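You operate a simulated robot arm through the tools that you are given. There is no shell and no other tool. Be economical: measure what you need, move in short steps, check, and stop when the job is done.

You run a simulated two-armed robot. Do the job below in one go: nothing can be reset, and whatever is moved stays where it is left.

TASK
Take the wire basket with black handle on the bench area marked final work and put it away on the blue shelf under the wash bench. Take the white tub with black lid and leave it on the blue shelf below sorting. Take the yellow card with loop and leave it on the blue shelf below trays. Take the teal folded cloth and leave it on the white flat board. Shut the pull-out shelf of far bench. Do these in any order. Set down upright: white tub with black lid. The pull-out shelf of far bench goes toward x -1.0, y +0.0, z +0.0 (a direction in the base frame), to its stop.
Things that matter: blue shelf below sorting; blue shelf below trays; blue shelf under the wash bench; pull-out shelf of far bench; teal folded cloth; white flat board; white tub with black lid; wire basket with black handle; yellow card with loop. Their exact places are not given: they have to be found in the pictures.

The check looks at the end state, three seconds after you hand in, the way a careful person would. Anything else that was tipped, shoved, dropped, spilled or broken makes it a failure. Lids that push on must go on centred and level and be pressed home; caps that screw on are set level and turned clockwise until they are tight. Flat cloth is picked up by pressing the open fingertips on it (5 to 10 N) and closing them slowly along it; thin cloth reads only 2 to 8 mm in the jaws.

THE ROBOT
Two 7-joint arms with fingered hands on one trunk, on a base that drives. Base frame: it is fixed to the floor where the robot stands at the start and does not move with it; the origin is under the middle of the robot, x ahead of it, y to its left, z up; the surface under the hand at the start is at about z = 900. Lengths are in mm, angles in rad, forces in N, time in s.
The left shoulder is at the start at [204, 125, 1099], the right one opposite. Places, roughly: blue shelf below sorting [900, -3800, 300]; blue shelf below trays [900, -2200, 300]; blue shelf under the wash bench [3000, -2100, 300]; pull-out shelf of far bench [-900, -300, 900]; teal folded cloth (10x7x4 cm) [1200, -700, 300]; white flat board (27x16x2 cm) [1200, -1000, 900]; white tub with black lid (8x8x9 cm) [800, 200, 900]; wire basket with black handle (20x15x13 cm) [500, -100, 900]; yellow card with loop [500, 250, 1000]. Payload 3.7 kg a hand.
The TCP of each hand is the grasp point between the finger pads, 25 mm short of the fingertips. In the tool frame z runs along the fingers and y along their closing line. Largest opening 88 mm; the body of the gripper starts 29 mm behind the TCP. The gripper is a hand of 5 fingers: y runs from the thumb to the fingers, the wrist lies at [-13, -97, -162] in the tool frame.
Orientation is told as [roll, pitch, yaw] about the base's x, y, z axes, in that order, counted from this pose: with the fingers straight down and the wrist toward the robot, the tool's x, y and z point along [0, 1, 0], [1, 0, 0] and [0, 0, -1] of the base frame.

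THE INTERFACE
- The arms move only by the tool move_arm. It takes "left_increments", "right_increments" or both (then of equal length, played together; a hand with none holds still); each is a list of rows, each a list of 6 numbers: the shift along the tool's x, y, z in units of 100 mm (1.0 is 100 mm), then the turn, a rotation vector about the tool's x, y, z in units of 180 degrees (1.0 is 180 degrees). In form: [[dx, dy, dz, rx, ry, rz], ...]. A call has 1 to 10 rows; each row is the pose to reach, as a shift and turn from the pose commanded when the call began, along the tool's axes at that moment. A call with a number of a shift or a turn outside -1 to 1 is refused whole. Each row takes 0.2 s and may step no farther than 50 mm and 0.15 rad from the row before; otherwise, the whole call is refused. A pose out of reach is approached as far as the arm can. The call stops where the force on the tool passes 40 N (or 10 N more than at its start, if that is more) or the arm is blocked; 0.2 s more then pass. In this call time passes only in rows, and 0.2 s behind the last. It gives the time, the measured TCP pose, the force on the tool (base axes), the opening and the grip force at its end, in the units of the frame above (readings bear some noise), with the torque about the TCP (base axes, N m) and any sound that the robot's microphone picked up.
- Cameras (640 x 400 px; columns grow to the right, rows downward): "scene" is now at [264.2, -82.3, 1233.1]; the picture's right is [-0.94, -0.35, 0.00], its down [-0.20, 0.54, -0.82] and it looks along [0.29, -0.77, -0.57] (base axes); focal length 214 px, centre (320, 200). "left" rides on the left gripper at [-59, -79, -105] in its tool frame; the picture's right is [-0.73, -0.32, 0.61], its down [0.62, -0.68, 0.38] and it looks along [0.29, 0.66, 0.70] (tool axes); focal length 234 px, centre (320, 200). "right" rides on the right gripper at [59, -79, -105] in its tool frame; the picture's right is [-0.73, 0.32, -0.61], its down [-0.62, -0.68, 0.38] and it looks along [-0.29, 0.66, 0.70] (tool axes); focal length 234 px, centre (320, 200).
- capture(camera): a new picture of that camera. The clock stands still meanwhile.
- slide_trunk(by): slides the trunk up (or, below 0, down) by that many mm; the arms and the scene camera ride with it, the base frame stays. It gives what a move gives, with no picture.
- drive_base(legs): drives the robot by 1 to 6 legs, each [ahead, left, turn to the left] in mm, mm and rad, along the robot's own axes; the way and the turn of a leg run together, so that a leg with both is an arc; at most 1500 mm and 3.142 rad a leg. The arms and the cameras ride along, it lands a little off, and it stops where it bumps. It gives what a move gives.
- curl_fingers(index, middle, ring, little, thumb_bend, thumb_turn, hand): sets how far each is bent, from 0 (flat) to 1 (curled in); at 0.3 the hand is open as for a grip, at 0.7 the pads meet at the TCP. One left out holds its place. A second passes; each finger stops where it meets its share of the squeeze, and holds until it gets a number again. It is the only way to open and close the hand. It gives what a move gives, with no picture; readings hold the bend of each and the force on index, middle, ring, little, thumb and palm. thumb_turn goes from beside the hand (0) to across from the fingers (1), as for a grip.
- aim_head(pan, tilt): turns the head with the scene camera to pan (to the left, within 1.396 rad either way) and tilt (down, from -0.506 to 1.204), counted from straight ahead of the robot. It gives what a move gives.
- pixel_to_xyz(camera, pixels): for up to 12 pixels [column, row] of the newest picture of that camera ("zoom" is the newest enlarged one), the place [x, y, z] in the base frame of the surface seen there, good to about 2 mm. The clock stands still meanwhile.
- enlarge(camera, box): a new picture of the part [left, top, right, bottom] of that camera's present view, enlarged. The clock stands still meanwhile.
- close_job(): hands the job in; it is judged then, once.

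Keep the steps short. Do not move on a guess: measure, check each grasp and each placing, and mend mistakes. In all there are 110 turns and 88 pictures (those below and enlarged ones count). Leave the grippers open and the arms clear of the work at the hand-in unless told otherwise, and finish with a single line.

The tools are called after "Call:" by a JSON object that holds its "op" and its "data". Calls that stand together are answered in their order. move_arm: Moves the arms, as the interface text tells. Its arguments: {"type":"object","properties":{"left_increments":{"type":"array","items":{"type":"array","items":{"type":"number"}}},"right_increments":{"type":"array","items":{"type":"array","items":{"type":"number"}}}},"required":[]} The other tools are called the same way: slide_trunk (by) slides the trunk up or down; curl_fingers (index, middle, ring, little, thumb_bend, thumb_turn, hand) moves the fingers one by one; drive_base (legs) drives the base; aim_head (pan, tilt) turns the head that bears the scene camera; capture (camera) takes a picture; pixel_to_xyz (camera, pixels) gives the place of the surface under pixels of a picture; enlarge (camera, box) takes an enlarged picture of a part of a camera's view; close_job () hands the job in.

At the start:

```text
t: 0.0
left_position: [569.3, 182.5, 1167.0]
left_ee_rot: [0.0, 0.0, 0.0]
left_wrist_force: [0.8, -0.6, -0.4]
left_torque: [0.0, 0.0, -0.01]
left_gripper_width: 87.7
left_grip_force: 0.0
left_shape: jaw
left_bend: [0.3, 0.3, 0.3, 0.3, 0.3, 0.98]
left_finger forces: [0.0, 0.0, 0.1, 0.0, 0.0, 0.1]
right_position: [503.6, -255.9, 1229.2]
right_ee_rot: [0.0, 0.0, 0.0]
right_wrist_force: [-0.6, 0.3, 0.9]
right_torque: [-0.04, 0.01, -0.02]
right_gripper_width: 87.7
right_grip_force: 0.0
right_shape: jaw
right_bend: [0.3, 0.3, 0.3, 0.3, 0.3, 0.98]
right_finger forces: [0.1, 0.0, 0.0, 0.0, 0.0, 0.0]
trunk travel left (down, up): [-125.0, 290.0]
robot x, y, heading: [-1.1, 3.6, 0.001]
head pan, tilt: [-1.208, 0.609]
```

scene: 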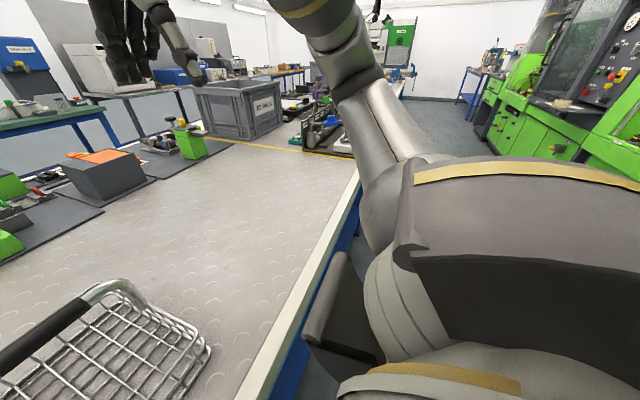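
right: 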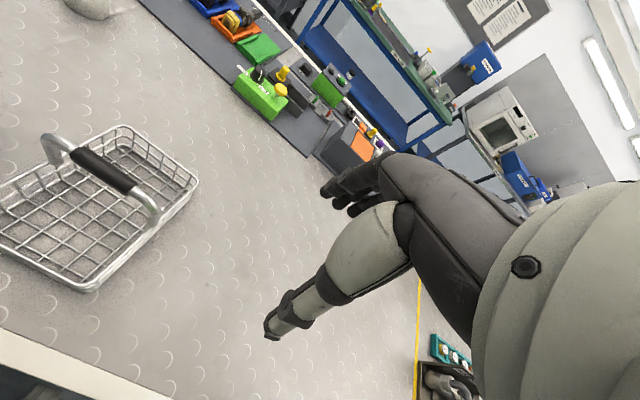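
left: 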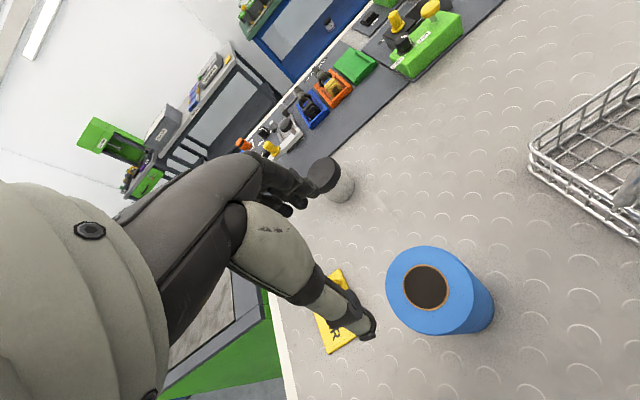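

I start by looking straight ahead and to the left with the head to find the objects on the bench.

Call:
{"op": "aim_head", "data": {"pan": 0.3, "tilt": 0.8}}

Call:
{"op": "capture", "data": {"camera": "scene"}}

```text
t: 1.6
left_position: [569.0, 182.9, 1167.5]
left_ee_rot: [0.0, -0.001, 0.0]
left_wrist_force: [0.2, -0.1, -0.4]
left_torque: [-0.01, -0.03, -0.01]
left_gripper_width: 87.8
left_grip_force: 0.2
left_shape: jaw
left_bend: [0.3, 0.3, 0.3, 0.3, 0.3, 0.98]
left_finger forces: [0.1, 0.1, 0.0, 0.1, 0.0, 0.1]
right_position: [501.5, -256.2, 1229.9]
right_ee_rot: [-0.002, 0.0, 0.0]
right_wrist_force: [0.0, -0.2, -0.4]
right_torque: [0.01, 0.03, -0.01]
right_gripper_width: 87.8
right_grip_force: 0.0
right_shape: jaw
right_bend: [0.3, 0.3, 0.3, 0.3, 0.3, 0.98]
right_finger forces: [0.1, 0.1, 0.0, 0.1, 0.0, 0.0]
trunk travel left (down, up): [-125.0, 290.0]
robot x, y, heading: [-1.5, 0.5, -0.001]
head pan, tilt: [0.3, 0.799]
```

```text
84 pictures are left
```

scene: 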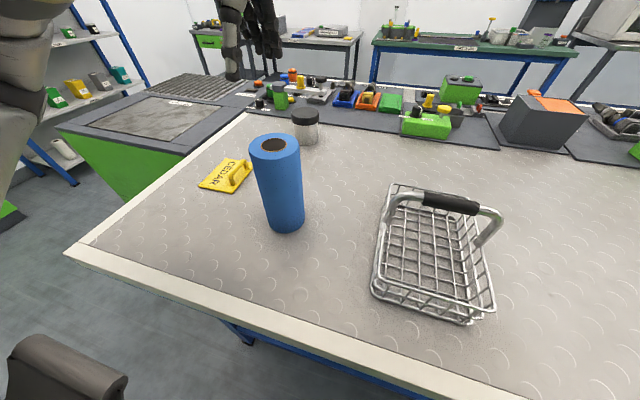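

I see the card (225,175), the tub (305,125), the foam roll (275,180) and the basket (435,260). I measure them.

Call:
{"op": "pixel_to_xyz", "data": {"camera": "scene", "pixels": [[305, 112], [307, 138], [215, 182], [240, 170], [232, 186], [450, 202], [390, 213], [495, 225], [375, 288], [468, 318], [275, 142], [80, 252]]}}

Call:
{"op": "enlarge", "data": {"camera": "scene", "box": [180, 80, 340, 250]}}

Call:
{"op": "enlarge", "data": {"camera": "scene", "box": [350, 170, 520, 340]}}

```text
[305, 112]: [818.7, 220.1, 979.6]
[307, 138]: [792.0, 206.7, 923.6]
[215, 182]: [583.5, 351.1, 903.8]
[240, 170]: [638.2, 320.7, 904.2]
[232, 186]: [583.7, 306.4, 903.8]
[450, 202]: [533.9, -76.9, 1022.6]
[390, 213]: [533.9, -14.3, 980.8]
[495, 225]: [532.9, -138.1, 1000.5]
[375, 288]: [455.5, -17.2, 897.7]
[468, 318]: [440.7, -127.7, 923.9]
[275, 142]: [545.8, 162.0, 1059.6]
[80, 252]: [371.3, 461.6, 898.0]
```

```text
2.35 times, centred on (260, 165) of scene
```

zoom: 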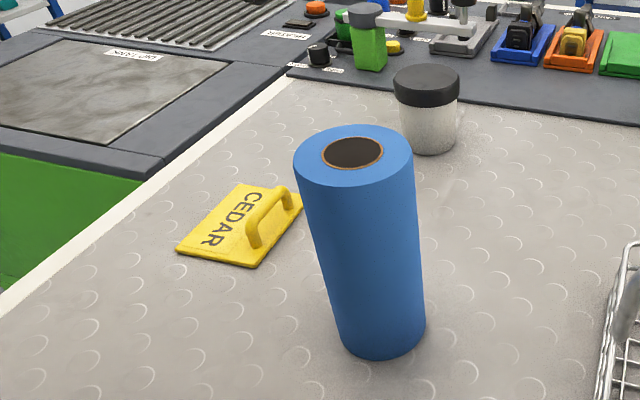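

```text
2.35 times, centred on (435, 255) of scene
```

zoom: 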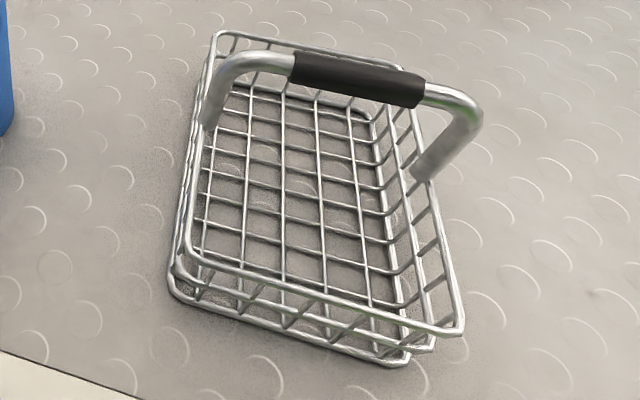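

The basket handle bar runs along y at x≈533, z≈1022. I look around before choosing an order.

Call:
{"op": "aim_head", "data": {"pan": -0.8, "tilt": 0.4}}

Call:
{"op": "capture", "data": {"camera": "scene"}}

Call:
{"op": "aim_head", "data": {"pan": -1.39, "tilt": 0.3}}

Call:
{"op": "capture", "data": {"camera": "scene"}}

```text
t: 2.9
left_position: [569.3, 182.1, 1168.3]
left_ee_rot: [0.0, -0.001, 0.001]
left_wrist_force: [0.4, 0.3, 0.0]
left_torque: [0.03, -0.01, -0.03]
left_gripper_width: 88.0
left_grip_force: 0.1
left_shape: jaw
left_bend: [0.3, 0.3, 0.3, 0.3, 0.3, 0.98]
left_finger forces: [0.0, 0.0, 0.0, 0.1, 0.0, 0.0]
right_position: [502.9, -254.6, 1229.0]
right_ee_rot: [0.001, 0.0, -0.001]
right_wrist_force: [-0.3, -1.5, -0.2]
right_torque: [0.0, -0.01, 0.04]
right_gripper_width: 88.0
right_grip_force: 0.0
right_shape: jaw
right_bend: [0.3, 0.3, 0.3, 0.3, 0.3, 0.98]
right_finger forces: [0.1, 0.0, 0.1, 0.1, 0.0, 0.0]
trunk travel left (down, up): [-125.0, 290.0]
robot x, y, heading: [3.2, 0.8, -0.002]
head pan, tilt: [-0.799, 0.4]
```

```text
81 pictures are left
```

scene: 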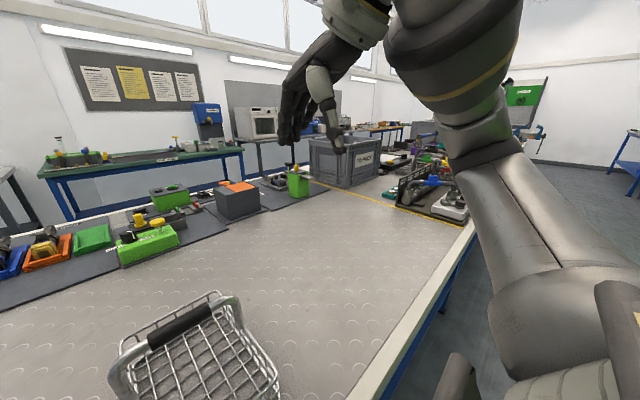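

```text
t: 3.9
left_position: [568.9, 182.5, 1168.3]
left_ee_rot: [0.001, 0.001, 0.0]
left_wrist_force: [0.2, -0.1, -0.5]
left_torque: [0.02, 0.01, 0.02]
left_gripper_width: 87.5
left_grip_force: 0.2
left_shape: jaw
left_bend: [0.3, 0.3, 0.3, 0.3, 0.3, 0.98]
left_finger forces: [0.1, 0.0, 0.0, 0.1, 0.0, 0.0]
right_position: [502.0, -255.3, 1229.1]
right_ee_rot: [0.0, 0.001, 0.0]
right_wrist_force: [-0.1, 0.4, 0.7]
right_torque: [0.03, -0.04, 0.02]
right_gripper_width: 87.6
right_grip_force: 0.1
right_shape: jaw
right_bend: [0.3, 0.3, 0.3, 0.3, 0.3, 0.98]
right_finger forces: [0.0, 0.1, 0.0, 0.0, 0.0, 0.1]
trunk travel left (down, up): [-125.0, 290.0]
robot x, y, heading: [4.2, -2.7, -0.002]
head pan, tilt: [-1.389, 0.3]
```

```text
80 pictures are left
```

scene: 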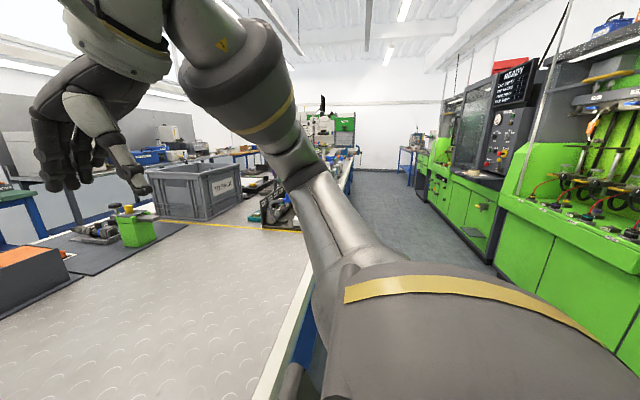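

I measure several far spots in this picture to map the room: bench edges, tote, aisle floor, machines.

Call:
{"op": "aim_head", "data": {"pan": -0.8, "tilt": 0.4}}

Call:
{"op": "capture", "data": {"camera": "scene"}}

Call:
{"op": "pixel_to_xyz", "data": {"camera": "scene", "pixels": [[412, 348], [465, 235], [345, 183], [350, 145], [300, 190], [240, 200], [150, 155], [235, 148], [270, 138], [452, 213], [490, 250], [110, 215]]}}

Call:
{"op": "enlarge", "data": {"camera": "scene", "box": [300, 110, 480, 240]}}

```text
t: 4.9
left_position: [568.6, 182.9, 1167.2]
left_ee_rot: [0.001, 0.0, 0.002]
left_wrist_force: [-0.1, 0.4, 0.6]
left_torque: [0.01, -0.02, -0.02]
left_gripper_width: 87.8
left_grip_force: 0.1
left_shape: jaw
left_bend: [0.3, 0.3, 0.3, 0.3, 0.3, 0.98]
left_finger forces: [0.0, 0.0, 0.1, 0.1, 0.0, 0.0]
right_position: [502.0, -256.0, 1229.6]
right_ee_rot: [0.001, 0.0, 0.0]
right_wrist_force: [-0.1, 0.2, 0.2]
right_torque: [0.0, -0.02, -0.02]
right_gripper_width: 87.8
right_grip_force: 0.0
right_shape: jaw
right_bend: [0.3, 0.3, 0.3, 0.3, 0.3, 0.98]
right_finger forces: [0.0, 0.0, 0.0, 0.0, 0.0, 0.0]
trunk travel left (down, up): [-125.0, 290.0]
robot x, y, heading: [-2.8, -2.1, 0.003]
head pan, tilt: [-0.799, 0.4]
```

```text
79 pictures are left
```

scene: 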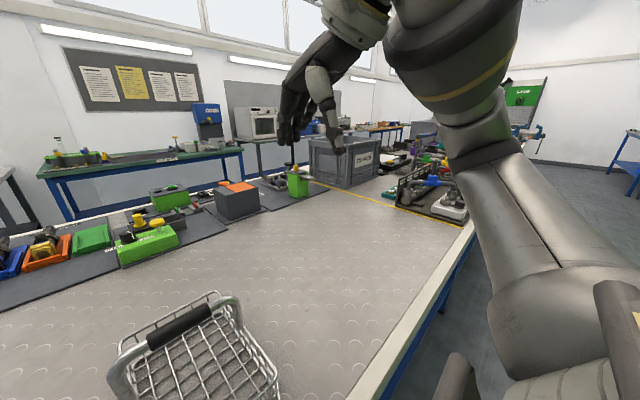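

```text
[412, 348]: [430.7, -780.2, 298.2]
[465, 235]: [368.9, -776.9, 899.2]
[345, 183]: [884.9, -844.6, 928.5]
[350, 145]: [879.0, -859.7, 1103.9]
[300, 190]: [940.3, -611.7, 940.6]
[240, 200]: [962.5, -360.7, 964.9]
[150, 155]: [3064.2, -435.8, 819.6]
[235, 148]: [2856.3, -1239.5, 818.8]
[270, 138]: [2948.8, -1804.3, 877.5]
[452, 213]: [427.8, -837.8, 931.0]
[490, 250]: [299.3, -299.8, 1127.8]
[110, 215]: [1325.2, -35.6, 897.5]
```

```text
3.08 times, centred on (390, 175) of scene
```

zoom: 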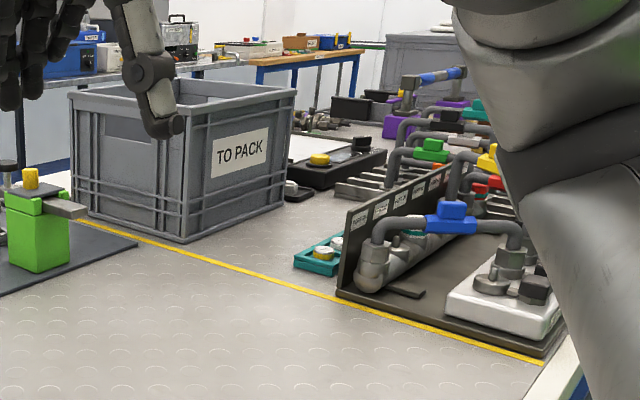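

The bench runs x≈368…1350 with a shelf at z≈298 beneath it. First the card: I zoom in on its loop and on the tub for measuring.

Call:
{"op": "aim_head", "data": {"pan": 0.5, "tilt": 0.7}}

Call:
{"op": "capture", "data": {"camera": "scene"}}

Call:
{"op": "enlarge", "data": {"camera": "scene", "box": [250, 150, 330, 210]}}

```text
t: 6.4
left_position: [569.2, 181.5, 1166.3]
left_ee_rot: [0.0, 0.0, -0.001]
left_wrist_force: [-0.6, -0.4, 0.0]
left_torque: [0.0, -0.01, 0.02]
left_gripper_width: 87.7
left_grip_force: 0.1
left_shape: jaw
left_bend: [0.3, 0.3, 0.3, 0.3, 0.3, 0.98]
left_finger forces: [0.1, 0.0, 0.0, 0.1, 0.0, 0.1]
right_position: [502.7, -255.2, 1229.8]
right_ee_rot: [0.0, -0.001, 0.001]
right_wrist_force: [-0.8, -0.5, -0.5]
right_torque: [-0.01, -0.01, -0.05]
right_gripper_width: 87.9
right_grip_force: 0.1
right_shape: jaw
right_bend: [0.3, 0.3, 0.3, 0.3, 0.3, 0.98]
right_finger forces: [0.0, 0.1, 0.0, 0.0, 0.1, 0.1]
trunk travel left (down, up): [-125.0, 290.0]
robot x, y, heading: [-2.0, -1.6, -0.001]
head pan, tilt: [0.499, 0.7]
```

```text
77 pictures are left
```

scene: 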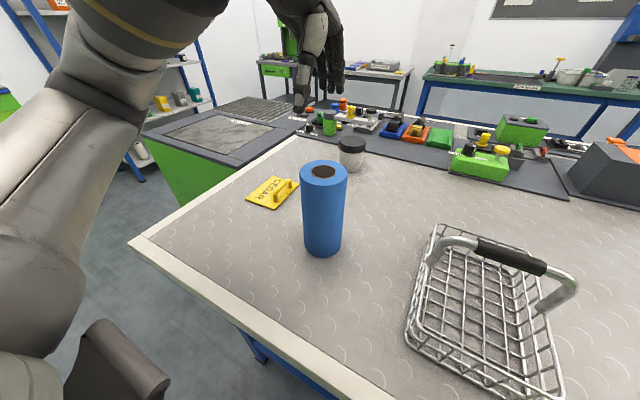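

```text
6.67 times, centred on (290, 180) of scene
```

zoom: 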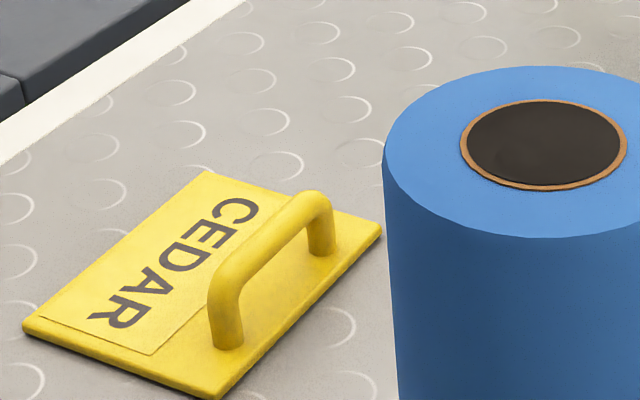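

Call:
{"op": "pixel_to_xyz", "data": {"camera": "zoom", "pixels": [[265, 245], [230, 280], [310, 200], [228, 340], [322, 245], [207, 172], [378, 230], [28, 328], [205, 392], [540, 75], [540, 235], [420, 260]]}}

Call:
{"op": "pixel_to_xyz", "data": {"camera": "scene", "pixels": [[352, 140], [352, 148], [352, 160], [352, 170], [340, 145], [365, 145], [323, 250]]}}

```text
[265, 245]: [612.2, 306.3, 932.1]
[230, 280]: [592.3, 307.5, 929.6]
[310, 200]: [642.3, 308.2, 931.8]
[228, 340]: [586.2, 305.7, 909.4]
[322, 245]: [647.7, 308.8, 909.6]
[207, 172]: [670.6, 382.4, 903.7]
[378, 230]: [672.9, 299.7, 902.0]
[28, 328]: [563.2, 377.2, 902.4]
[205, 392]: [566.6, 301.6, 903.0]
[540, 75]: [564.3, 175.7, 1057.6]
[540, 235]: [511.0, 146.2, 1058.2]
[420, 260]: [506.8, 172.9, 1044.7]
```

```text
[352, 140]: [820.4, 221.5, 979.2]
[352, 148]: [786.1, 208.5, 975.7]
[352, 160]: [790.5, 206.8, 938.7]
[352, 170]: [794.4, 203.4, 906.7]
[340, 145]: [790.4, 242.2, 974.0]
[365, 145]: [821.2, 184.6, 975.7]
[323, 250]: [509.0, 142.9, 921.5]
```

The card's loop runs along x from ≈588 to 648 at y≈307, top ≈935, so the open hand in its present orientation can take it end to end. I raise the trunk 120 mm for clearance over the foam roll and move the left hand above the card.

Call:
{"op": "slide_trunk", "data": {"by": 120}}

Call:
{"op": "move_arm", "data": {"left_increments": [[0.4, 0.15, 0, 0, 0, 0], [0.8, 0.3, 0, 0, 0, 0], [1.0, 0.49, 0.3, 0, 0, 0], [1.0, 0.49, 0.75, 0, 0, 0], [1.0, 0.49, 1.0, 0, 0, 0]]}}

```text
t: 7.9
left_position: [571.4, 182.6, 1286.6]
left_ee_rot: [0.0, 0.004, 0.0]
left_wrist_force: [-1.1, 0.2, -0.1]
left_torque: [-0.02, 0.01, 0.0]
left_gripper_width: 87.7
left_grip_force: 0.1
left_shape: jaw
left_bend: [0.3, 0.3, 0.3, 0.3, 0.3, 0.98]
left_finger forces: [0.0, 0.0, 0.0, 0.0, 0.0, 0.0]
right_position: [504.4, -255.8, 1347.6]
right_ee_rot: [0.001, 0.001, -0.001]
right_wrist_force: [0.2, -0.1, 0.1]
right_torque: [0.01, 0.03, -0.03]
right_gripper_width: 87.5
right_grip_force: 0.0
right_shape: jaw
right_bend: [0.3, 0.3, 0.3, 0.3, 0.3, 0.98]
right_finger forces: [0.1, 0.0, 0.1, 0.0, 0.0, 0.0]
trunk travel left (down, up): [-245.0, 170.0]
robot x, y, heading: [-3.0, 1.7, 0.001]
head pan, tilt: [0.499, 0.7]
```

```text
t: 9.1
left_position: [618.9, 283.7, 1186.2]
left_ee_rot: [-0.001, -0.001, -0.001]
left_wrist_force: [0.7, 0.6, 0.2]
left_torque: [0.01, 0.01, 0.03]
left_gripper_width: 87.6
left_grip_force: 0.1
left_shape: jaw
left_bend: [0.3, 0.3, 0.3, 0.3, 0.3, 0.98]
left_finger forces: [0.1, 0.0, 0.0, 0.0, 0.0, 0.1]
right_position: [501.2, -254.7, 1350.0]
right_ee_rot: [0.0, -0.001, 0.0]
right_wrist_force: [-0.1, 0.2, 0.7]
right_torque: [0.01, -0.03, -0.02]
right_gripper_width: 87.9
right_grip_force: 0.0
right_shape: jaw
right_bend: [0.3, 0.3, 0.3, 0.3, 0.3, 0.98]
right_finger forces: [0.1, 0.0, 0.1, 0.0, 0.0, 0.0]
trunk travel left (down, up): [-245.0, 170.0]
robot x, y, heading: [-3.3, -1.3, 0.002]
head pan, tilt: [0.499, 0.7]
```

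The hand is at (619, 284, 1186). I centre it at y=307, go down to z≈990 and look.

Call:
{"op": "move_arm", "data": {"left_increments": [[0.23, 0, 0.4, 0, 0, 0], [0.23, 0, 0.85, 0, 0, 0], [0.23, 0, 1.0, 0, 0, 0]]}}

Call:
{"op": "move_arm", "data": {"left_increments": [[0, 0, 0.4, 0, 0, 0], [0, 0, 0.9, 0, 0, 0]]}}

Call:
{"op": "capture", "data": {"camera": "left"}}

Call:
{"op": "enlarge", "data": {"camera": "scene", "box": [200, 100, 400, 260]}}

```text
t: 9.9
left_position: [618.4, 306.4, 1086.1]
left_ee_rot: [0.001, 0.001, 0.0]
left_wrist_force: [1.1, 0.6, -0.6]
left_torque: [-0.03, 0.0, 0.01]
left_gripper_width: 87.9
left_grip_force: 0.0
left_shape: jaw
left_bend: [0.3, 0.3, 0.3, 0.3, 0.3, 0.98]
left_finger forces: [0.0, 0.0, 0.0, 0.0, 0.1, 0.0]
right_position: [502.2, -255.1, 1349.4]
right_ee_rot: [0.0, 0.0, 0.0]
right_wrist_force: [-0.1, 0.3, -0.3]
right_torque: [0.01, 0.01, 0.03]
right_gripper_width: 87.9
right_grip_force: 0.0
right_shape: jaw
right_bend: [0.3, 0.3, 0.3, 0.3, 0.3, 0.98]
right_finger forces: [0.0, 0.1, 0.1, 0.1, 0.0, 0.0]
trunk travel left (down, up): [-245.0, 170.0]
robot x, y, heading: [1.8, -0.8, -0.001]
head pan, tilt: [0.499, 0.7]
```

```text
t: 10.5
left_position: [618.3, 307.4, 992.5]
left_ee_rot: [0.0, -0.002, 0.0]
left_wrist_force: [-0.6, 0.0, -0.4]
left_torque: [-0.03, -0.02, -0.01]
left_gripper_width: 87.8
left_grip_force: 0.0
left_shape: jaw
left_bend: [0.3, 0.3, 0.3, 0.3, 0.3, 0.98]
left_finger forces: [0.0, 0.1, 0.1, 0.0, 0.0, 0.1]
right_position: [503.1, -254.0, 1349.6]
right_ee_rot: [-0.001, -0.001, 0.0]
right_wrist_force: [0.4, -1.0, 0.5]
right_torque: [0.01, -0.05, 0.01]
right_gripper_width: 87.5
right_grip_force: 0.0
right_shape: jaw
right_bend: [0.3, 0.3, 0.3, 0.3, 0.3, 0.98]
right_finger forces: [0.0, 0.0, 0.1, 0.0, 0.0, 0.0]
trunk travel left (down, up): [-245.0, 170.0]
robot x, y, heading: [4.1, -2.6, -0.004]
head pan, tilt: [0.499, 0.7]
```

```text
75 pictures are left
```

left: 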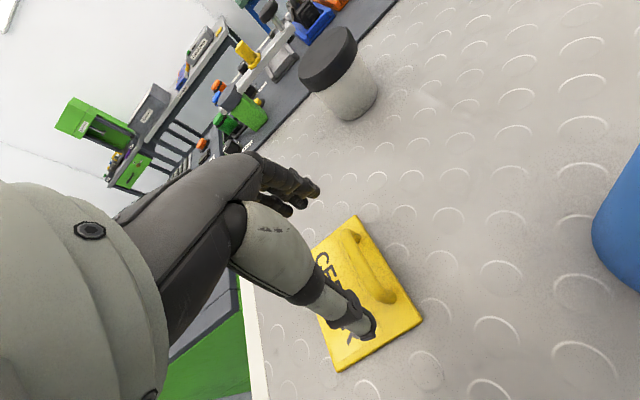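

```text
2.50 times, centred on (300, 180) of scene
```

zoom: 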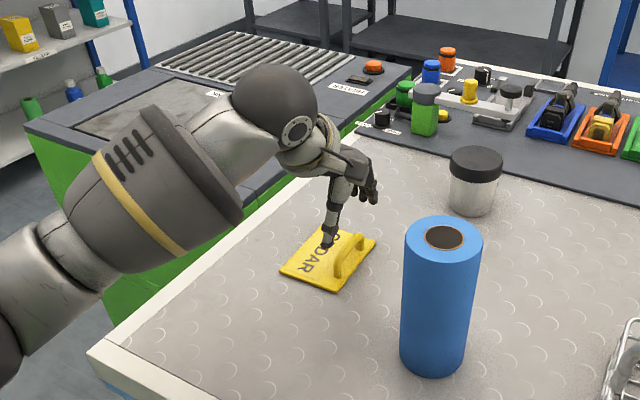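

The thumb and fingers straddle the loop ends as expected once parallax is counted. I go down to TCP z≈934.

Call:
{"op": "move_arm", "data": {"left_increments": [[0, 0, 0.3, 0, 0, 0], [0, 0, 0.5, 0, 0, 0], [0, 0, 0.58, 0, 0, 0]]}}

Call:
{"op": "enlarge", "data": {"camera": "left", "box": [240, 180, 480, 400]}}

```text
t: 11.3
left_position: [618.3, 306.1, 939.3]
left_ee_rot: [0.0, 0.001, 0.0]
left_wrist_force: [0.3, 0.3, 0.5]
left_torque: [-0.01, 0.0, -0.02]
left_gripper_width: 87.6
left_grip_force: 0.1
left_shape: jaw
left_bend: [0.3, 0.3, 0.3, 0.3, 0.3, 0.98]
left_finger forces: [0.1, 0.0, 0.0, 0.0, 0.0, 0.1]
right_position: [503.1, -255.1, 1350.8]
right_ee_rot: [-0.001, 0.0, -0.001]
right_wrist_force: [0.1, 0.3, 0.8]
right_torque: [0.0, 0.0, 0.0]
right_gripper_width: 87.6
right_grip_force: 0.0
right_shape: jaw
right_bend: [0.3, 0.3, 0.3, 0.3, 0.3, 0.98]
right_finger forces: [0.1, 0.1, 0.0, 0.1, 0.0, 0.0]
trunk travel left (down, up): [-245.0, 170.0]
robot x, y, heading: [2.9, 1.2, -0.002]
head pan, tilt: [0.499, 0.7]
```

```text
1.82 times, centred on (360, 290) of left
```

zoom: 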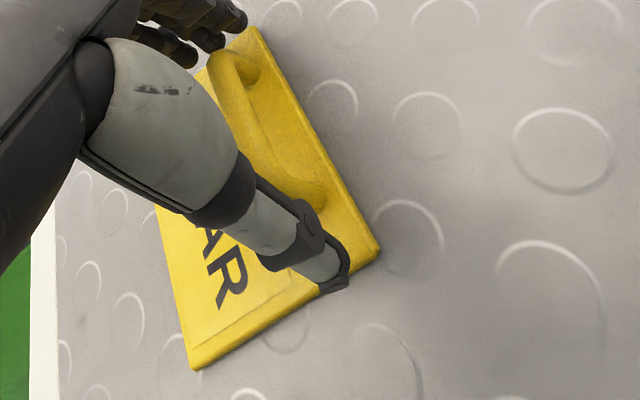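

The thumb is just behind the near loop end. I drop 5 mm more and close.

Call:
{"op": "move_arm", "data": {"left_increments": [[0, 0, 0.05, 0, 0, 0]]}}

Call:
{"op": "curl_fingers", "data": {"hand": "left", "index": 0.7, "middle": 0.7, "ring": 0.7, "little": 0.7, "thumb_bend": 0.7}}

Call:
{"op": "enlarge", "data": {"camera": "left", "box": [240, 180, 480, 400]}}

```text
t: 11.7
left_position: [618.1, 306.8, 934.8]
left_ee_rot: [0.001, -0.001, 0.0]
left_wrist_force: [-0.1, 0.8, -0.3]
left_torque: [0.01, 0.01, -0.01]
left_gripper_width: 87.5
left_grip_force: 0.1
left_shape: jaw
left_bend: [0.3, 0.3, 0.3, 0.3, 0.3, 0.98]
left_finger forces: [0.0, 0.0, 0.1, 0.1, 0.0, 0.0]
right_position: [504.3, -256.7, 1350.4]
right_ee_rot: [-0.002, 0.0, 0.0]
right_wrist_force: [0.2, 0.3, 0.9]
right_torque: [-0.02, -0.03, 0.0]
right_gripper_width: 87.9
right_grip_force: 0.1
right_shape: jaw
right_bend: [0.3, 0.3, 0.3, 0.3, 0.3, 0.98]
right_finger forces: [0.0, 0.0, 0.0, 0.0, 0.1, 0.1]
trunk travel left (down, up): [-245.0, 170.0]
robot x, y, heading: [0.9, 1.3, 0.0]
head pan, tilt: [0.499, 0.7]
```

```text
t: 12.7
left_position: [617.7, 305.9, 935.4]
left_ee_rot: [0.0, 0.0, 0.0]
left_wrist_force: [0.2, -1.2, -0.1]
left_torque: [-0.03, -0.03, 0.02]
left_gripper_width: 0.0
left_grip_force: 0.5
left_shape: fingers
left_bend: [0.7, 0.69, 0.7, 0.7, 0.69, 0.97]
left_finger forces: [0.1, 1.1, 0.1, 0.0, 1.0, 0.0]
right_position: [501.7, -255.3, 1349.4]
right_ee_rot: [0.0, 0.001, 0.001]
right_wrist_force: [1.3, -0.3, -0.6]
right_torque: [0.0, -0.01, -0.03]
right_gripper_width: 87.8
right_grip_force: 0.0
right_shape: jaw
right_bend: [0.3, 0.3, 0.3, 0.3, 0.3, 0.98]
right_finger forces: [0.0, 0.1, 0.0, 0.0, 0.1, 0.1]
trunk travel left (down, up): [-245.0, 170.0]
robot x, y, heading: [0.6, 1.8, 0.0]
head pan, tilt: [0.499, 0.7]
```

```text
1.82 times, centred on (360, 290) of left
```

zoom: 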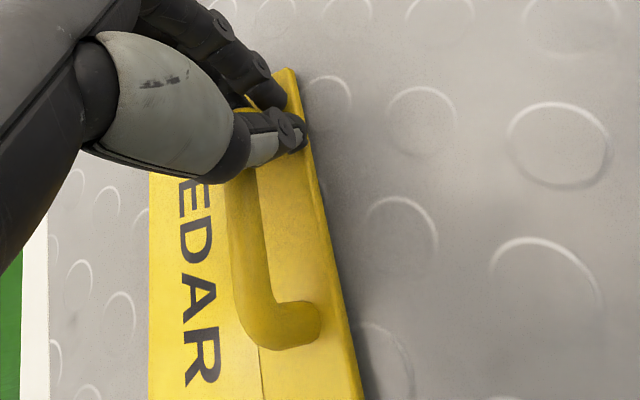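

The hand closed empty (width 0) and the card shifted. I open and raise to measure again.

Call:
{"op": "curl_fingers", "data": {"hand": "left", "index": 0.3, "middle": 0.3, "ring": 0.3, "little": 0.3, "thumb_bend": 0.3}}

Call:
{"op": "move_arm", "data": {"left_increments": [[0, 0, -0.4, 0, 0, 0], [0, 0, -0.9, 0, 0, 0]]}}

Call:
{"op": "capture", "data": {"camera": "left"}}

Call:
{"op": "enlarge", "data": {"camera": "scene", "box": [240, 160, 340, 240]}}

```text
t: 13.7
left_position: [617.2, 306.3, 934.5]
left_ee_rot: [0.0, 0.001, -0.002]
left_wrist_force: [1.0, -0.2, 0.5]
left_torque: [-0.02, -0.04, -0.01]
left_gripper_width: 84.4
left_grip_force: 0.0
left_shape: fingers
left_bend: [0.3, 0.3, 0.3, 0.3, 0.3, 0.97]
left_finger forces: [0.0, 0.1, 0.0, 0.0, 0.0, 0.0]
right_position: [501.5, -255.6, 1348.9]
right_ee_rot: [0.001, -0.001, -0.001]
right_wrist_force: [0.1, 0.2, -0.1]
right_torque: [0.02, -0.01, 0.05]
right_gripper_width: 87.7
right_grip_force: 0.1
right_shape: jaw
right_bend: [0.3, 0.3, 0.3, 0.3, 0.3, 0.98]
right_finger forces: [0.1, 0.0, 0.0, 0.0, 0.1, 0.0]
trunk travel left (down, up): [-245.0, 170.0]
robot x, y, heading: [1.0, 2.3, 0.002]
head pan, tilt: [0.499, 0.7]
```

```text
t: 14.3
left_position: [618.3, 306.6, 1026.4]
left_ee_rot: [0.0, 0.002, 0.0]
left_wrist_force: [0.6, 0.6, 0.6]
left_torque: [0.01, 0.01, 0.02]
left_gripper_width: 84.5
left_grip_force: 0.1
left_shape: fingers
left_bend: [0.3, 0.3, 0.3, 0.3, 0.3, 0.97]
left_finger forces: [0.0, 0.0, 0.1, 0.1, 0.0, 0.1]
right_position: [501.5, -255.5, 1349.1]
right_ee_rot: [-0.001, 0.001, -0.001]
right_wrist_force: [0.8, -0.2, 0.5]
right_torque: [0.0, -0.01, 0.02]
right_gripper_width: 87.4
right_grip_force: 0.1
right_shape: jaw
right_bend: [0.3, 0.3, 0.3, 0.3, 0.3, 0.98]
right_finger forces: [0.0, 0.0, 0.0, 0.1, 0.1, 0.1]
trunk travel left (down, up): [-245.0, 170.0]
robot x, y, heading: [0.4, 0.7, 0.001]
head pan, tilt: [0.499, 0.7]
```

```text
71 pictures are left
```

left: 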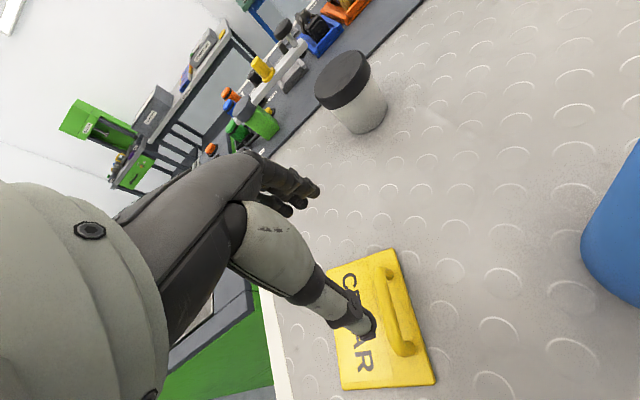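

```text
5.00 times, centred on (290, 200) of scene
```

zoom: 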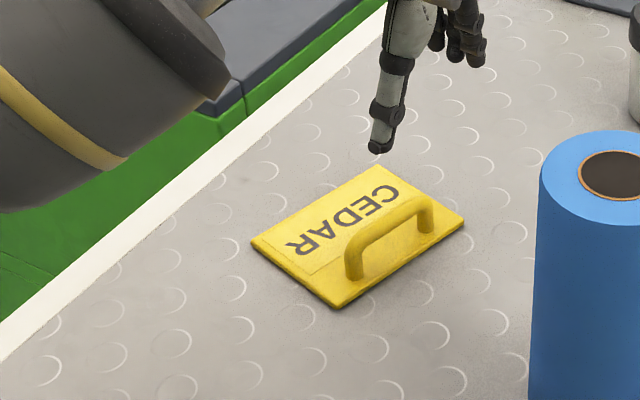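

The card slid toward me and turned. I will grip the bar across instead; measuring the loop again.

Call:
{"op": "pixel_to_xyz", "data": {"camera": "zoom", "pixels": [[385, 222], [358, 240], [415, 205], [355, 277], [428, 230], [380, 168], [462, 217], [252, 243], [336, 305], [600, 140], [600, 215]]}}

```text
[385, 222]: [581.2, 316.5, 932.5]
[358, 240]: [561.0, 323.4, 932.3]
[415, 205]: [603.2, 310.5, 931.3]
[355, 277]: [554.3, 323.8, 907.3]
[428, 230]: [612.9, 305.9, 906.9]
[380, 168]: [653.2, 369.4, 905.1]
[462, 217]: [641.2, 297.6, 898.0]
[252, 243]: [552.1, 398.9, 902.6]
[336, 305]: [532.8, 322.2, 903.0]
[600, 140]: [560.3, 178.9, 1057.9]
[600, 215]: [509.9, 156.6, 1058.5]
```

The bar now runs from (554,324) to (613,306), centre ≈(584,317), z≈928. I turn the left hand about its long axis (wrist to the left) so it closes across the bar; first 85° while high.

Call:
{"op": "move_arm", "data": {"left_increments": [[0, -0.03, -0.1, 0, 0, 0.047], [0, -0.06, -0.2, 0, 0, 0.094], [0, -0.1, -0.2, 0, 0, 0.141], [0.02, -0.14, -0.2, 0, 0, 0.188], [0.04, -0.18, -0.2, 0, 0, 0.235], [0.06, -0.22, -0.2, 0, 0, 0.282], [0.08, -0.26, -0.2, 0, 0, 0.329], [0.1, -0.3, -0.2, 0, 0, 0.376], [0.1, -0.34, -0.2, 0, 0, 0.423], [0.1, -0.34, -0.2, 0, 0, 0.47]]}}

Call:
{"op": "move_arm", "data": {"left_increments": [[0, 0, 0, 0, 0, 0.045], [0, 0, 0, 0, 0, 0.09], [0, 0, 0, 0, 0, 0.124]]}}

Call:
{"op": "capture", "data": {"camera": "scene"}}

```text
t: 16.5
left_position: [584.9, 315.4, 1045.7]
left_ee_rot: [0.001, -0.001, -1.482]
left_wrist_force: [0.0, 0.3, 0.1]
left_torque: [0.01, 0.01, -0.01]
left_gripper_width: 84.5
left_grip_force: 0.0
left_shape: fingers
left_bend: [0.3, 0.3, 0.3, 0.3, 0.3, 0.97]
left_finger forces: [0.0, 0.0, 0.0, 0.0, 0.0, 0.0]
right_position: [502.7, -255.8, 1349.0]
right_ee_rot: [-0.001, 0.0, -0.001]
right_wrist_force: [0.2, -0.3, -0.3]
right_torque: [-0.01, 0.0, 0.04]
right_gripper_width: 87.7
right_grip_force: 0.0
right_shape: jaw
right_bend: [0.3, 0.3, 0.3, 0.3, 0.3, 0.98]
right_finger forces: [0.0, 0.0, 0.0, 0.0, 0.0, 0.0]
trunk travel left (down, up): [-245.0, 170.0]
robot x, y, heading: [-0.5, -1.2, -0.002]
head pan, tilt: [0.499, 0.7]
```

```text
t: 17.3
left_position: [585.3, 316.2, 1044.6]
left_ee_rot: [-0.002, -0.001, -1.869]
left_wrist_force: [-0.1, 0.0, 0.2]
left_torque: [0.01, -0.01, -0.01]
left_gripper_width: 84.8
left_grip_force: 0.1
left_shape: fingers
left_bend: [0.3, 0.3, 0.3, 0.3, 0.3, 0.97]
left_finger forces: [0.0, 0.0, 0.1, 0.1, 0.1, 0.0]
right_position: [502.6, -253.5, 1350.1]
right_ee_rot: [0.0, 0.002, 0.0]
right_wrist_force: [-0.4, -0.4, 0.5]
right_torque: [0.0, -0.02, 0.02]
right_gripper_width: 87.7
right_grip_force: 0.0
right_shape: jaw
right_bend: [0.3, 0.3, 0.3, 0.3, 0.3, 0.98]
right_finger forces: [0.0, 0.0, 0.0, 0.1, 0.1, 0.0]
trunk travel left (down, up): [-245.0, 170.0]
robot x, y, heading: [-1.5, -4.6, -0.001]
head pan, tilt: [0.499, 0.7]
```

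```text
69 pictures are left
```

scene: 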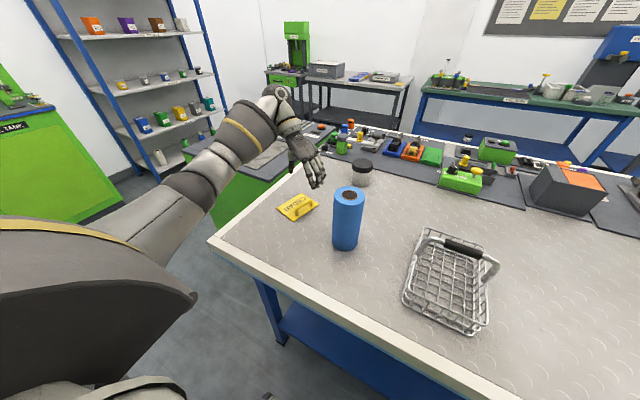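

The hand is over the bar, turned as wanted. I descend to z≈934 and check.

Call:
{"op": "move_arm", "data": {"left_increments": [[0, 0, 0.45, 0, 0, 0], [0, 0, 0.9, 0, 0, 0]]}}

Call:
{"op": "move_arm", "data": {"left_increments": [[0, 0, 0.1, 0, 0, 0], [0, 0, 0.2, 0, 0, 0]]}}

Call:
{"op": "enlarge", "data": {"camera": "left", "box": [240, 180, 480, 400]}}

Call:
{"op": "enlarge", "data": {"camera": "scene", "box": [250, 150, 350, 240]}}

```text
t: 17.9
left_position: [585.2, 314.5, 954.9]
left_ee_rot: [-0.002, 0.0, -1.867]
left_wrist_force: [0.6, 0.3, -0.2]
left_torque: [-0.02, -0.05, -0.02]
left_gripper_width: 84.4
left_grip_force: 0.1
left_shape: fingers
left_bend: [0.3, 0.3, 0.3, 0.3, 0.3, 0.97]
left_finger forces: [0.0, 0.0, 0.0, 0.1, 0.0, 0.1]
right_position: [502.8, -255.5, 1350.2]
right_ee_rot: [-0.001, 0.0, 0.001]
right_wrist_force: [0.5, -0.3, -0.1]
right_torque: [-0.03, -0.01, 0.0]
right_gripper_width: 88.0
right_grip_force: 0.0
right_shape: jaw
right_bend: [0.3, 0.3, 0.3, 0.3, 0.3, 0.98]
right_finger forces: [0.0, 0.0, 0.0, 0.0, 0.0, 0.0]
trunk travel left (down, up): [-245.0, 170.0]
robot x, y, heading: [0.8, 3.2, 0.004]
head pan, tilt: [0.499, 0.7]
```

```text
t: 18.5
left_position: [583.9, 316.1, 934.4]
left_ee_rot: [-0.001, -0.001, -1.866]
left_wrist_force: [0.2, -0.5, 0.4]
left_torque: [0.0, -0.01, -0.01]
left_gripper_width: 84.5
left_grip_force: 0.0
left_shape: fingers
left_bend: [0.3, 0.3, 0.3, 0.3, 0.3, 0.97]
left_finger forces: [0.0, 0.1, 0.0, 0.1, 0.0, 0.1]
right_position: [502.4, -255.9, 1350.4]
right_ee_rot: [0.001, 0.0, 0.0]
right_wrist_force: [-0.3, 0.0, 0.6]
right_torque: [0.01, -0.01, -0.01]
right_gripper_width: 88.0
right_grip_force: 0.0
right_shape: jaw
right_bend: [0.3, 0.3, 0.3, 0.3, 0.3, 0.98]
right_finger forces: [0.0, 0.1, 0.0, 0.0, 0.0, 0.0]
trunk travel left (down, up): [-245.0, 170.0]
robot x, y, heading: [3.1, 1.6, 0.001]
head pan, tilt: [0.499, 0.7]
```

```text
1.82 times, centred on (360, 290) of left
```

zoom: 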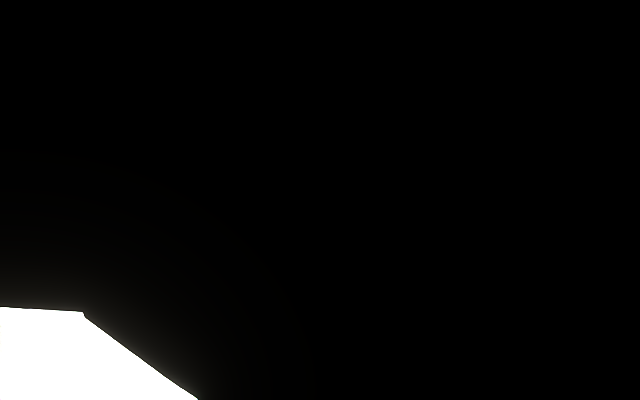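

```text
4.44 times, centred on (300, 195) of scene
```

zoom: 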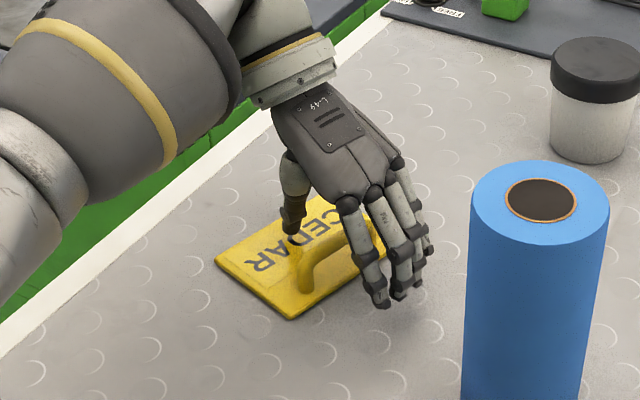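

Thumb behind the bar, four fingers before it. Close gently.

Call:
{"op": "curl_fingers", "data": {"hand": "left", "index": 0.72, "middle": 0.72, "ring": 0.72, "little": 0.72, "thumb_bend": 0.72}}

Call:
{"op": "move_arm", "data": {"left_increments": [[0, 0, -0.2, 0, 0, 0], [0, 0, -0.6, 0, 0, 0], [0, 0, -1.0, 0, 0, 0]]}}

Call:
{"op": "enlarge", "data": {"camera": "scene", "box": [230, 110, 350, 210]}}

```text
t: 19.5
left_position: [582.8, 316.1, 935.8]
left_ee_rot: [0.0, -0.001, -1.866]
left_wrist_force: [0.6, 0.6, -0.1]
left_torque: [0.0, -0.01, -0.01]
left_gripper_width: 0.1
left_grip_force: 0.1
left_shape: fingers
left_bend: [0.72, 0.72, 0.72, 0.72, 0.71, 0.97]
left_finger forces: [0.0, 0.1, 0.1, 0.1, 0.1, 0.0]
right_position: [503.2, -254.8, 1349.2]
right_ee_rot: [-0.002, 0.0, 0.001]
right_wrist_force: [-0.4, 0.5, 0.2]
right_torque: [-0.02, 0.0, -0.01]
right_gripper_width: 87.8
right_grip_force: 0.0
right_shape: jaw
right_bend: [0.3, 0.3, 0.3, 0.3, 0.3, 0.98]
right_finger forces: [0.0, 0.0, 0.0, 0.0, 0.0, 0.0]
trunk travel left (down, up): [-245.0, 170.0]
robot x, y, heading: [-0.3, 0.1, 0.001]
head pan, tilt: [0.499, 0.7]
```

```text
t: 20.3
left_position: [583.8, 317.7, 1033.7]
left_ee_rot: [0.0, 0.0, -1.866]
left_wrist_force: [-0.4, -0.5, -0.5]
left_torque: [-0.03, 0.0, 0.01]
left_gripper_width: 0.0
left_grip_force: 0.5
left_shape: fingers
left_bend: [0.72, 0.72, 0.72, 0.72, 0.71, 0.97]
left_finger forces: [0.3, 0.1, 0.2, 0.2, 0.0, 0.0]
right_position: [502.4, -255.8, 1350.2]
right_ee_rot: [0.0, -0.003, 0.0]
right_wrist_force: [0.1, -1.4, -0.2]
right_torque: [0.01, 0.02, 0.01]
right_gripper_width: 87.6
right_grip_force: 0.0
right_shape: jaw
right_bend: [0.3, 0.3, 0.3, 0.3, 0.3, 0.98]
right_finger forces: [0.1, 0.0, 0.0, 0.1, 0.0, 0.0]
trunk travel left (down, up): [-245.0, 170.0]
robot x, y, heading: [2.6, 1.5, -0.002]
head pan, tilt: [0.499, 0.7]
```

```text
4.00 times, centred on (290, 160) of scene
```

zoom: 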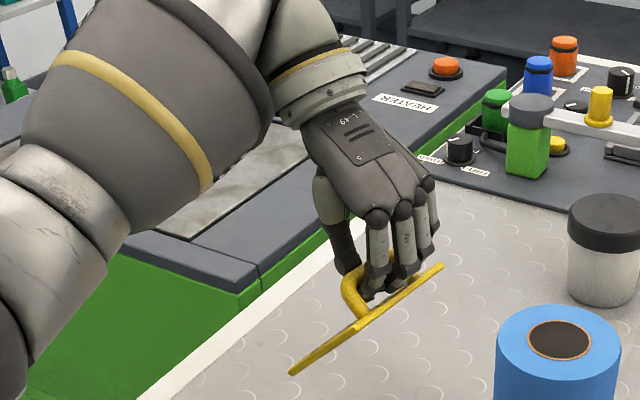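

The loop is hooked on the curled fingers, but loosely. I tighten the grip.

Call:
{"op": "curl_fingers", "data": {"hand": "left", "index": 0.95, "middle": 0.95, "ring": 0.95, "little": 0.95, "thumb_bend": 0.9}}

Call:
{"op": "enlarge", "data": {"camera": "scene", "box": [230, 110, 350, 210]}}

```text
t: 21.3
left_position: [585.1, 317.9, 1034.0]
left_ee_rot: [0.0, 0.001, -1.866]
left_wrist_force: [0.4, -0.7, -0.3]
left_torque: [0.01, 0.04, -0.02]
left_gripper_width: 0.0
left_grip_force: 33.7
left_shape: fingers
left_bend: [0.81, 0.89, 0.9, 0.96, 0.81, 0.93]
left_finger forces: [12.7, 6.5, 22.8, 5.0, 19.7, 0.1]
right_position: [502.5, -254.9, 1350.0]
right_ee_rot: [0.0, -0.001, 0.0]
right_wrist_force: [0.3, -0.5, 0.5]
right_torque: [0.0, 0.0, 0.01]
right_gripper_width: 87.6
right_grip_force: 0.0
right_shape: jaw
right_bend: [0.3, 0.3, 0.3, 0.3, 0.3, 0.98]
right_finger forces: [0.1, 0.0, 0.1, 0.0, 0.1, 0.1]
trunk travel left (down, up): [-245.0, 170.0]
robot x, y, heading: [-0.2, 0.9, 0.001]
head pan, tilt: [0.499, 0.7]
```

```text
4.00 times, centred on (290, 160) of scene
```

zoom: 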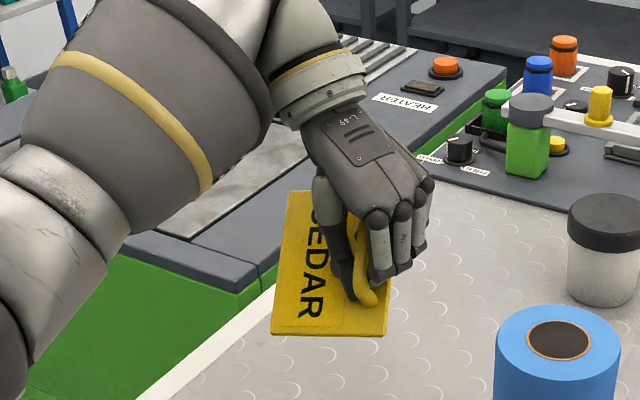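

The card is held firmly (34 N). I bring the left hand back and up out of the way, then move the right hand in five steps over the tub, staying high over the foam roll.

Call:
{"op": "move_arm", "data": {"left_increments": [[-0.2, 0, -0.3, 0, 0, 0], [-0.5, -0.1, -0.6, 0, 0, 0], [-0.88, -0.15, -0.8, 0, 0, 0]]}}

Call:
{"op": "move_arm", "data": {"right_increments": [[0.32, 0.2, 0.0, 0, 0, 0], [0.64, 0.4, 0.0, 0, 0, 0], [0.95, 0.6, 0, 0, 0, 0]]}}

Call:
{"op": "move_arm", "data": {"right_increments": [[0.32, 0.2, 0.0, 0, 0, 0], [0.64, 0.4, 0.0, 0, 0, 0], [0.95, 0.6, 0, 0, 0, 0]]}}

Call:
{"op": "move_arm", "data": {"right_increments": [[0.32, 0.2, 0.0, 0, 0, 0], [0.64, 0.4, 0.0, 0, 0, 0], [0.95, 0.6, 0, 0, 0, 0]]}}

Call:
{"op": "move_arm", "data": {"right_increments": [[0.32, 0.2, 0.0, 0, 0, 0], [0.64, 0.4, 0.0, 0, 0, 0], [0.95, 0.6, 0, 0, 0, 0]]}}

Call:
{"op": "move_arm", "data": {"right_increments": [[0.3, 0.2, 0.3, 0, 0, 0], [0.6, 0.4, 0.6, 0, 0, 0], [0.9, 0.6, 1.0, 0, 0, 0]]}}

Call:
{"op": "capture", "data": {"camera": "right"}}

Call:
{"op": "capture", "data": {"camera": "scene"}}

```text
t: 22.1
left_position: [504.1, 357.0, 1115.5]
left_ee_rot: [0.001, 0.0, -1.867]
left_wrist_force: [0.2, 0.4, 0.1]
left_torque: [-0.03, -0.02, -0.01]
left_gripper_width: 0.0
left_grip_force: 33.7
left_shape: fingers
left_bend: [0.82, 0.9, 0.9, 0.96, 0.82, 0.92]
left_finger forces: [13.7, 5.5, 24.2, 4.6, 20.0, 0.0]
right_position: [501.0, -254.5, 1351.0]
right_ee_rot: [0.001, 0.0, -0.002]
right_wrist_force: [0.2, -0.9, 0.4]
right_torque: [0.02, -0.01, 0.02]
right_gripper_width: 87.5
right_grip_force: 0.2
right_shape: jaw
right_bend: [0.3, 0.3, 0.3, 0.3, 0.3, 0.98]
right_finger forces: [0.0, 0.1, 0.0, 0.1, 0.0, 0.1]
trunk travel left (down, up): [-245.0, 170.0]
robot x, y, heading: [1.8, 1.7, 0.001]
head pan, tilt: [0.499, 0.7]
```

```text
t: 22.9
left_position: [505.1, 357.5, 1114.1]
left_ee_rot: [-0.001, -0.002, -1.866]
left_wrist_force: [-0.1, 0.6, 0.3]
left_torque: [-0.03, 0.02, 0.02]
left_gripper_width: 0.0
left_grip_force: 33.8
left_shape: fingers
left_bend: [0.82, 0.9, 0.9, 0.96, 0.82, 0.92]
left_finger forces: [13.7, 5.4, 24.2, 4.5, 20.0, 0.1]
right_position: [562.9, -158.5, 1351.4]
right_ee_rot: [-0.002, -0.001, 0.001]
right_wrist_force: [-1.0, 0.5, -0.2]
right_torque: [-0.01, 0.0, -0.03]
right_gripper_width: 87.6
right_grip_force: 0.1
right_shape: jaw
right_bend: [0.3, 0.3, 0.3, 0.3, 0.3, 0.98]
right_finger forces: [0.0, 0.0, 0.1, 0.0, 0.1, 0.1]
trunk travel left (down, up): [-245.0, 170.0]
robot x, y, heading: [-2.5, 1.2, -0.004]
head pan, tilt: [0.499, 0.7]
```

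```text
t: 23.7
left_position: [505.1, 359.4, 1114.0]
left_ee_rot: [0.001, -0.002, -1.865]
left_wrist_force: [0.3, 0.1, 0.1]
left_torque: [0.02, 0.03, 0.0]
left_gripper_width: 0.0
left_grip_force: 33.7
left_shape: fingers
left_bend: [0.82, 0.9, 0.9, 0.96, 0.82, 0.92]
left_finger forces: [13.8, 5.5, 24.1, 4.5, 20.1, 0.0]
right_position: [625.3, -63.4, 1350.2]
right_ee_rot: [-0.002, 0.0, 0.001]
right_wrist_force: [0.0, -0.1, -0.4]
right_torque: [-0.03, 0.02, -0.01]
right_gripper_width: 87.8
right_grip_force: 0.0
right_shape: jaw
right_bend: [0.3, 0.3, 0.3, 0.3, 0.3, 0.98]
right_finger forces: [0.0, 0.0, 0.0, 0.0, 0.0, 0.0]
trunk travel left (down, up): [-245.0, 170.0]
robot x, y, heading: [-0.4, -1.0, -0.001]
head pan, tilt: [0.499, 0.7]
```

```text
t: 24.5
left_position: [504.8, 359.2, 1113.8]
left_ee_rot: [-0.001, -0.004, -1.867]
left_wrist_force: [0.7, 0.2, -0.1]
left_torque: [-0.02, -0.04, 0.0]
left_gripper_width: 0.1
left_grip_force: 34.1
left_shape: fingers
left_bend: [0.82, 0.9, 0.9, 0.96, 0.82, 0.92]
left_finger forces: [13.7, 5.4, 24.1, 4.5, 20.1, 0.0]
right_position: [682.4, 32.9, 1347.0]
right_ee_rot: [-0.001, 0.001, 0.001]
right_wrist_force: [-0.3, 0.3, 0.7]
right_torque: [0.01, 0.01, -0.02]
right_gripper_width: 87.8
right_grip_force: 0.0
right_shape: jaw
right_bend: [0.3, 0.3, 0.3, 0.3, 0.3, 0.98]
right_finger forces: [0.1, 0.1, 0.0, 0.0, 0.1, 0.0]
trunk travel left (down, up): [-245.0, 170.0]
robot x, y, heading: [-1.1, -1.4, -0.0]
head pan, tilt: [0.499, 0.7]
```

```text
t: 25.3
left_position: [503.4, 356.3, 1115.0]
left_ee_rot: [0.002, 0.001, -1.87]
left_wrist_force: [0.2, 0.4, -0.3]
left_torque: [-0.05, -0.05, 0.02]
left_gripper_width: 0.0
left_grip_force: 34.0
left_shape: fingers
left_bend: [0.82, 0.9, 0.9, 0.96, 0.82, 0.92]
left_finger forces: [13.7, 5.4, 24.2, 4.5, 19.8, 0.0]
right_position: [747.3, -12.3, 1344.2]
right_ee_rot: [0.066, 0.034, -0.137]
right_wrist_force: [0.4, 0.4, -0.7]
right_torque: [-0.03, -0.04, -0.05]
right_gripper_width: 87.9
right_grip_force: 0.1
right_shape: jaw
right_bend: [0.3, 0.3, 0.3, 0.3, 0.3, 0.98]
right_finger forces: [0.0, 0.0, 0.0, 0.0, 0.0, 0.1]
right hand out of reach, approached as far as the arm can: row 2, 3
trunk travel left (down, up): [-245.0, 170.0]
robot x, y, heading: [-3.2, -1.0, -0.0]
head pan, tilt: [0.499, 0.7]
stopped in row 3 (right hand): the arm was blocked; the commanded pose is now the measured one
```

```text
refused: row 3 steps farther than a row can; nothing moved
```

```text
64 pictures are left
```

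right: 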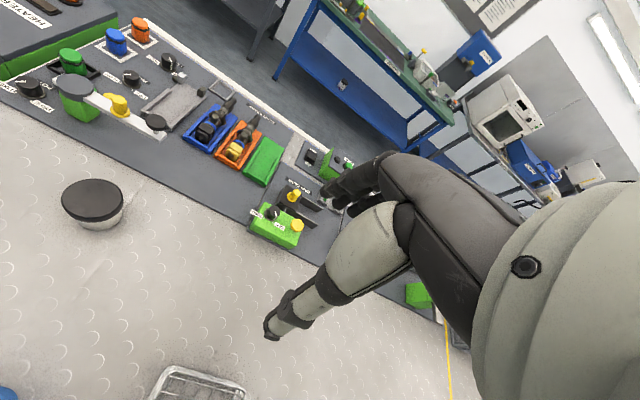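

```text
63 pictures are left
```

scene: 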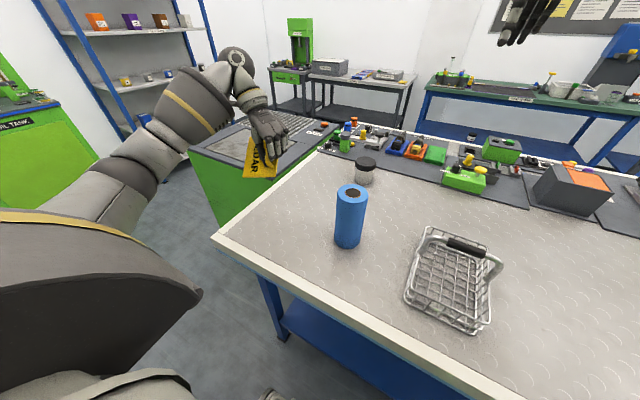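

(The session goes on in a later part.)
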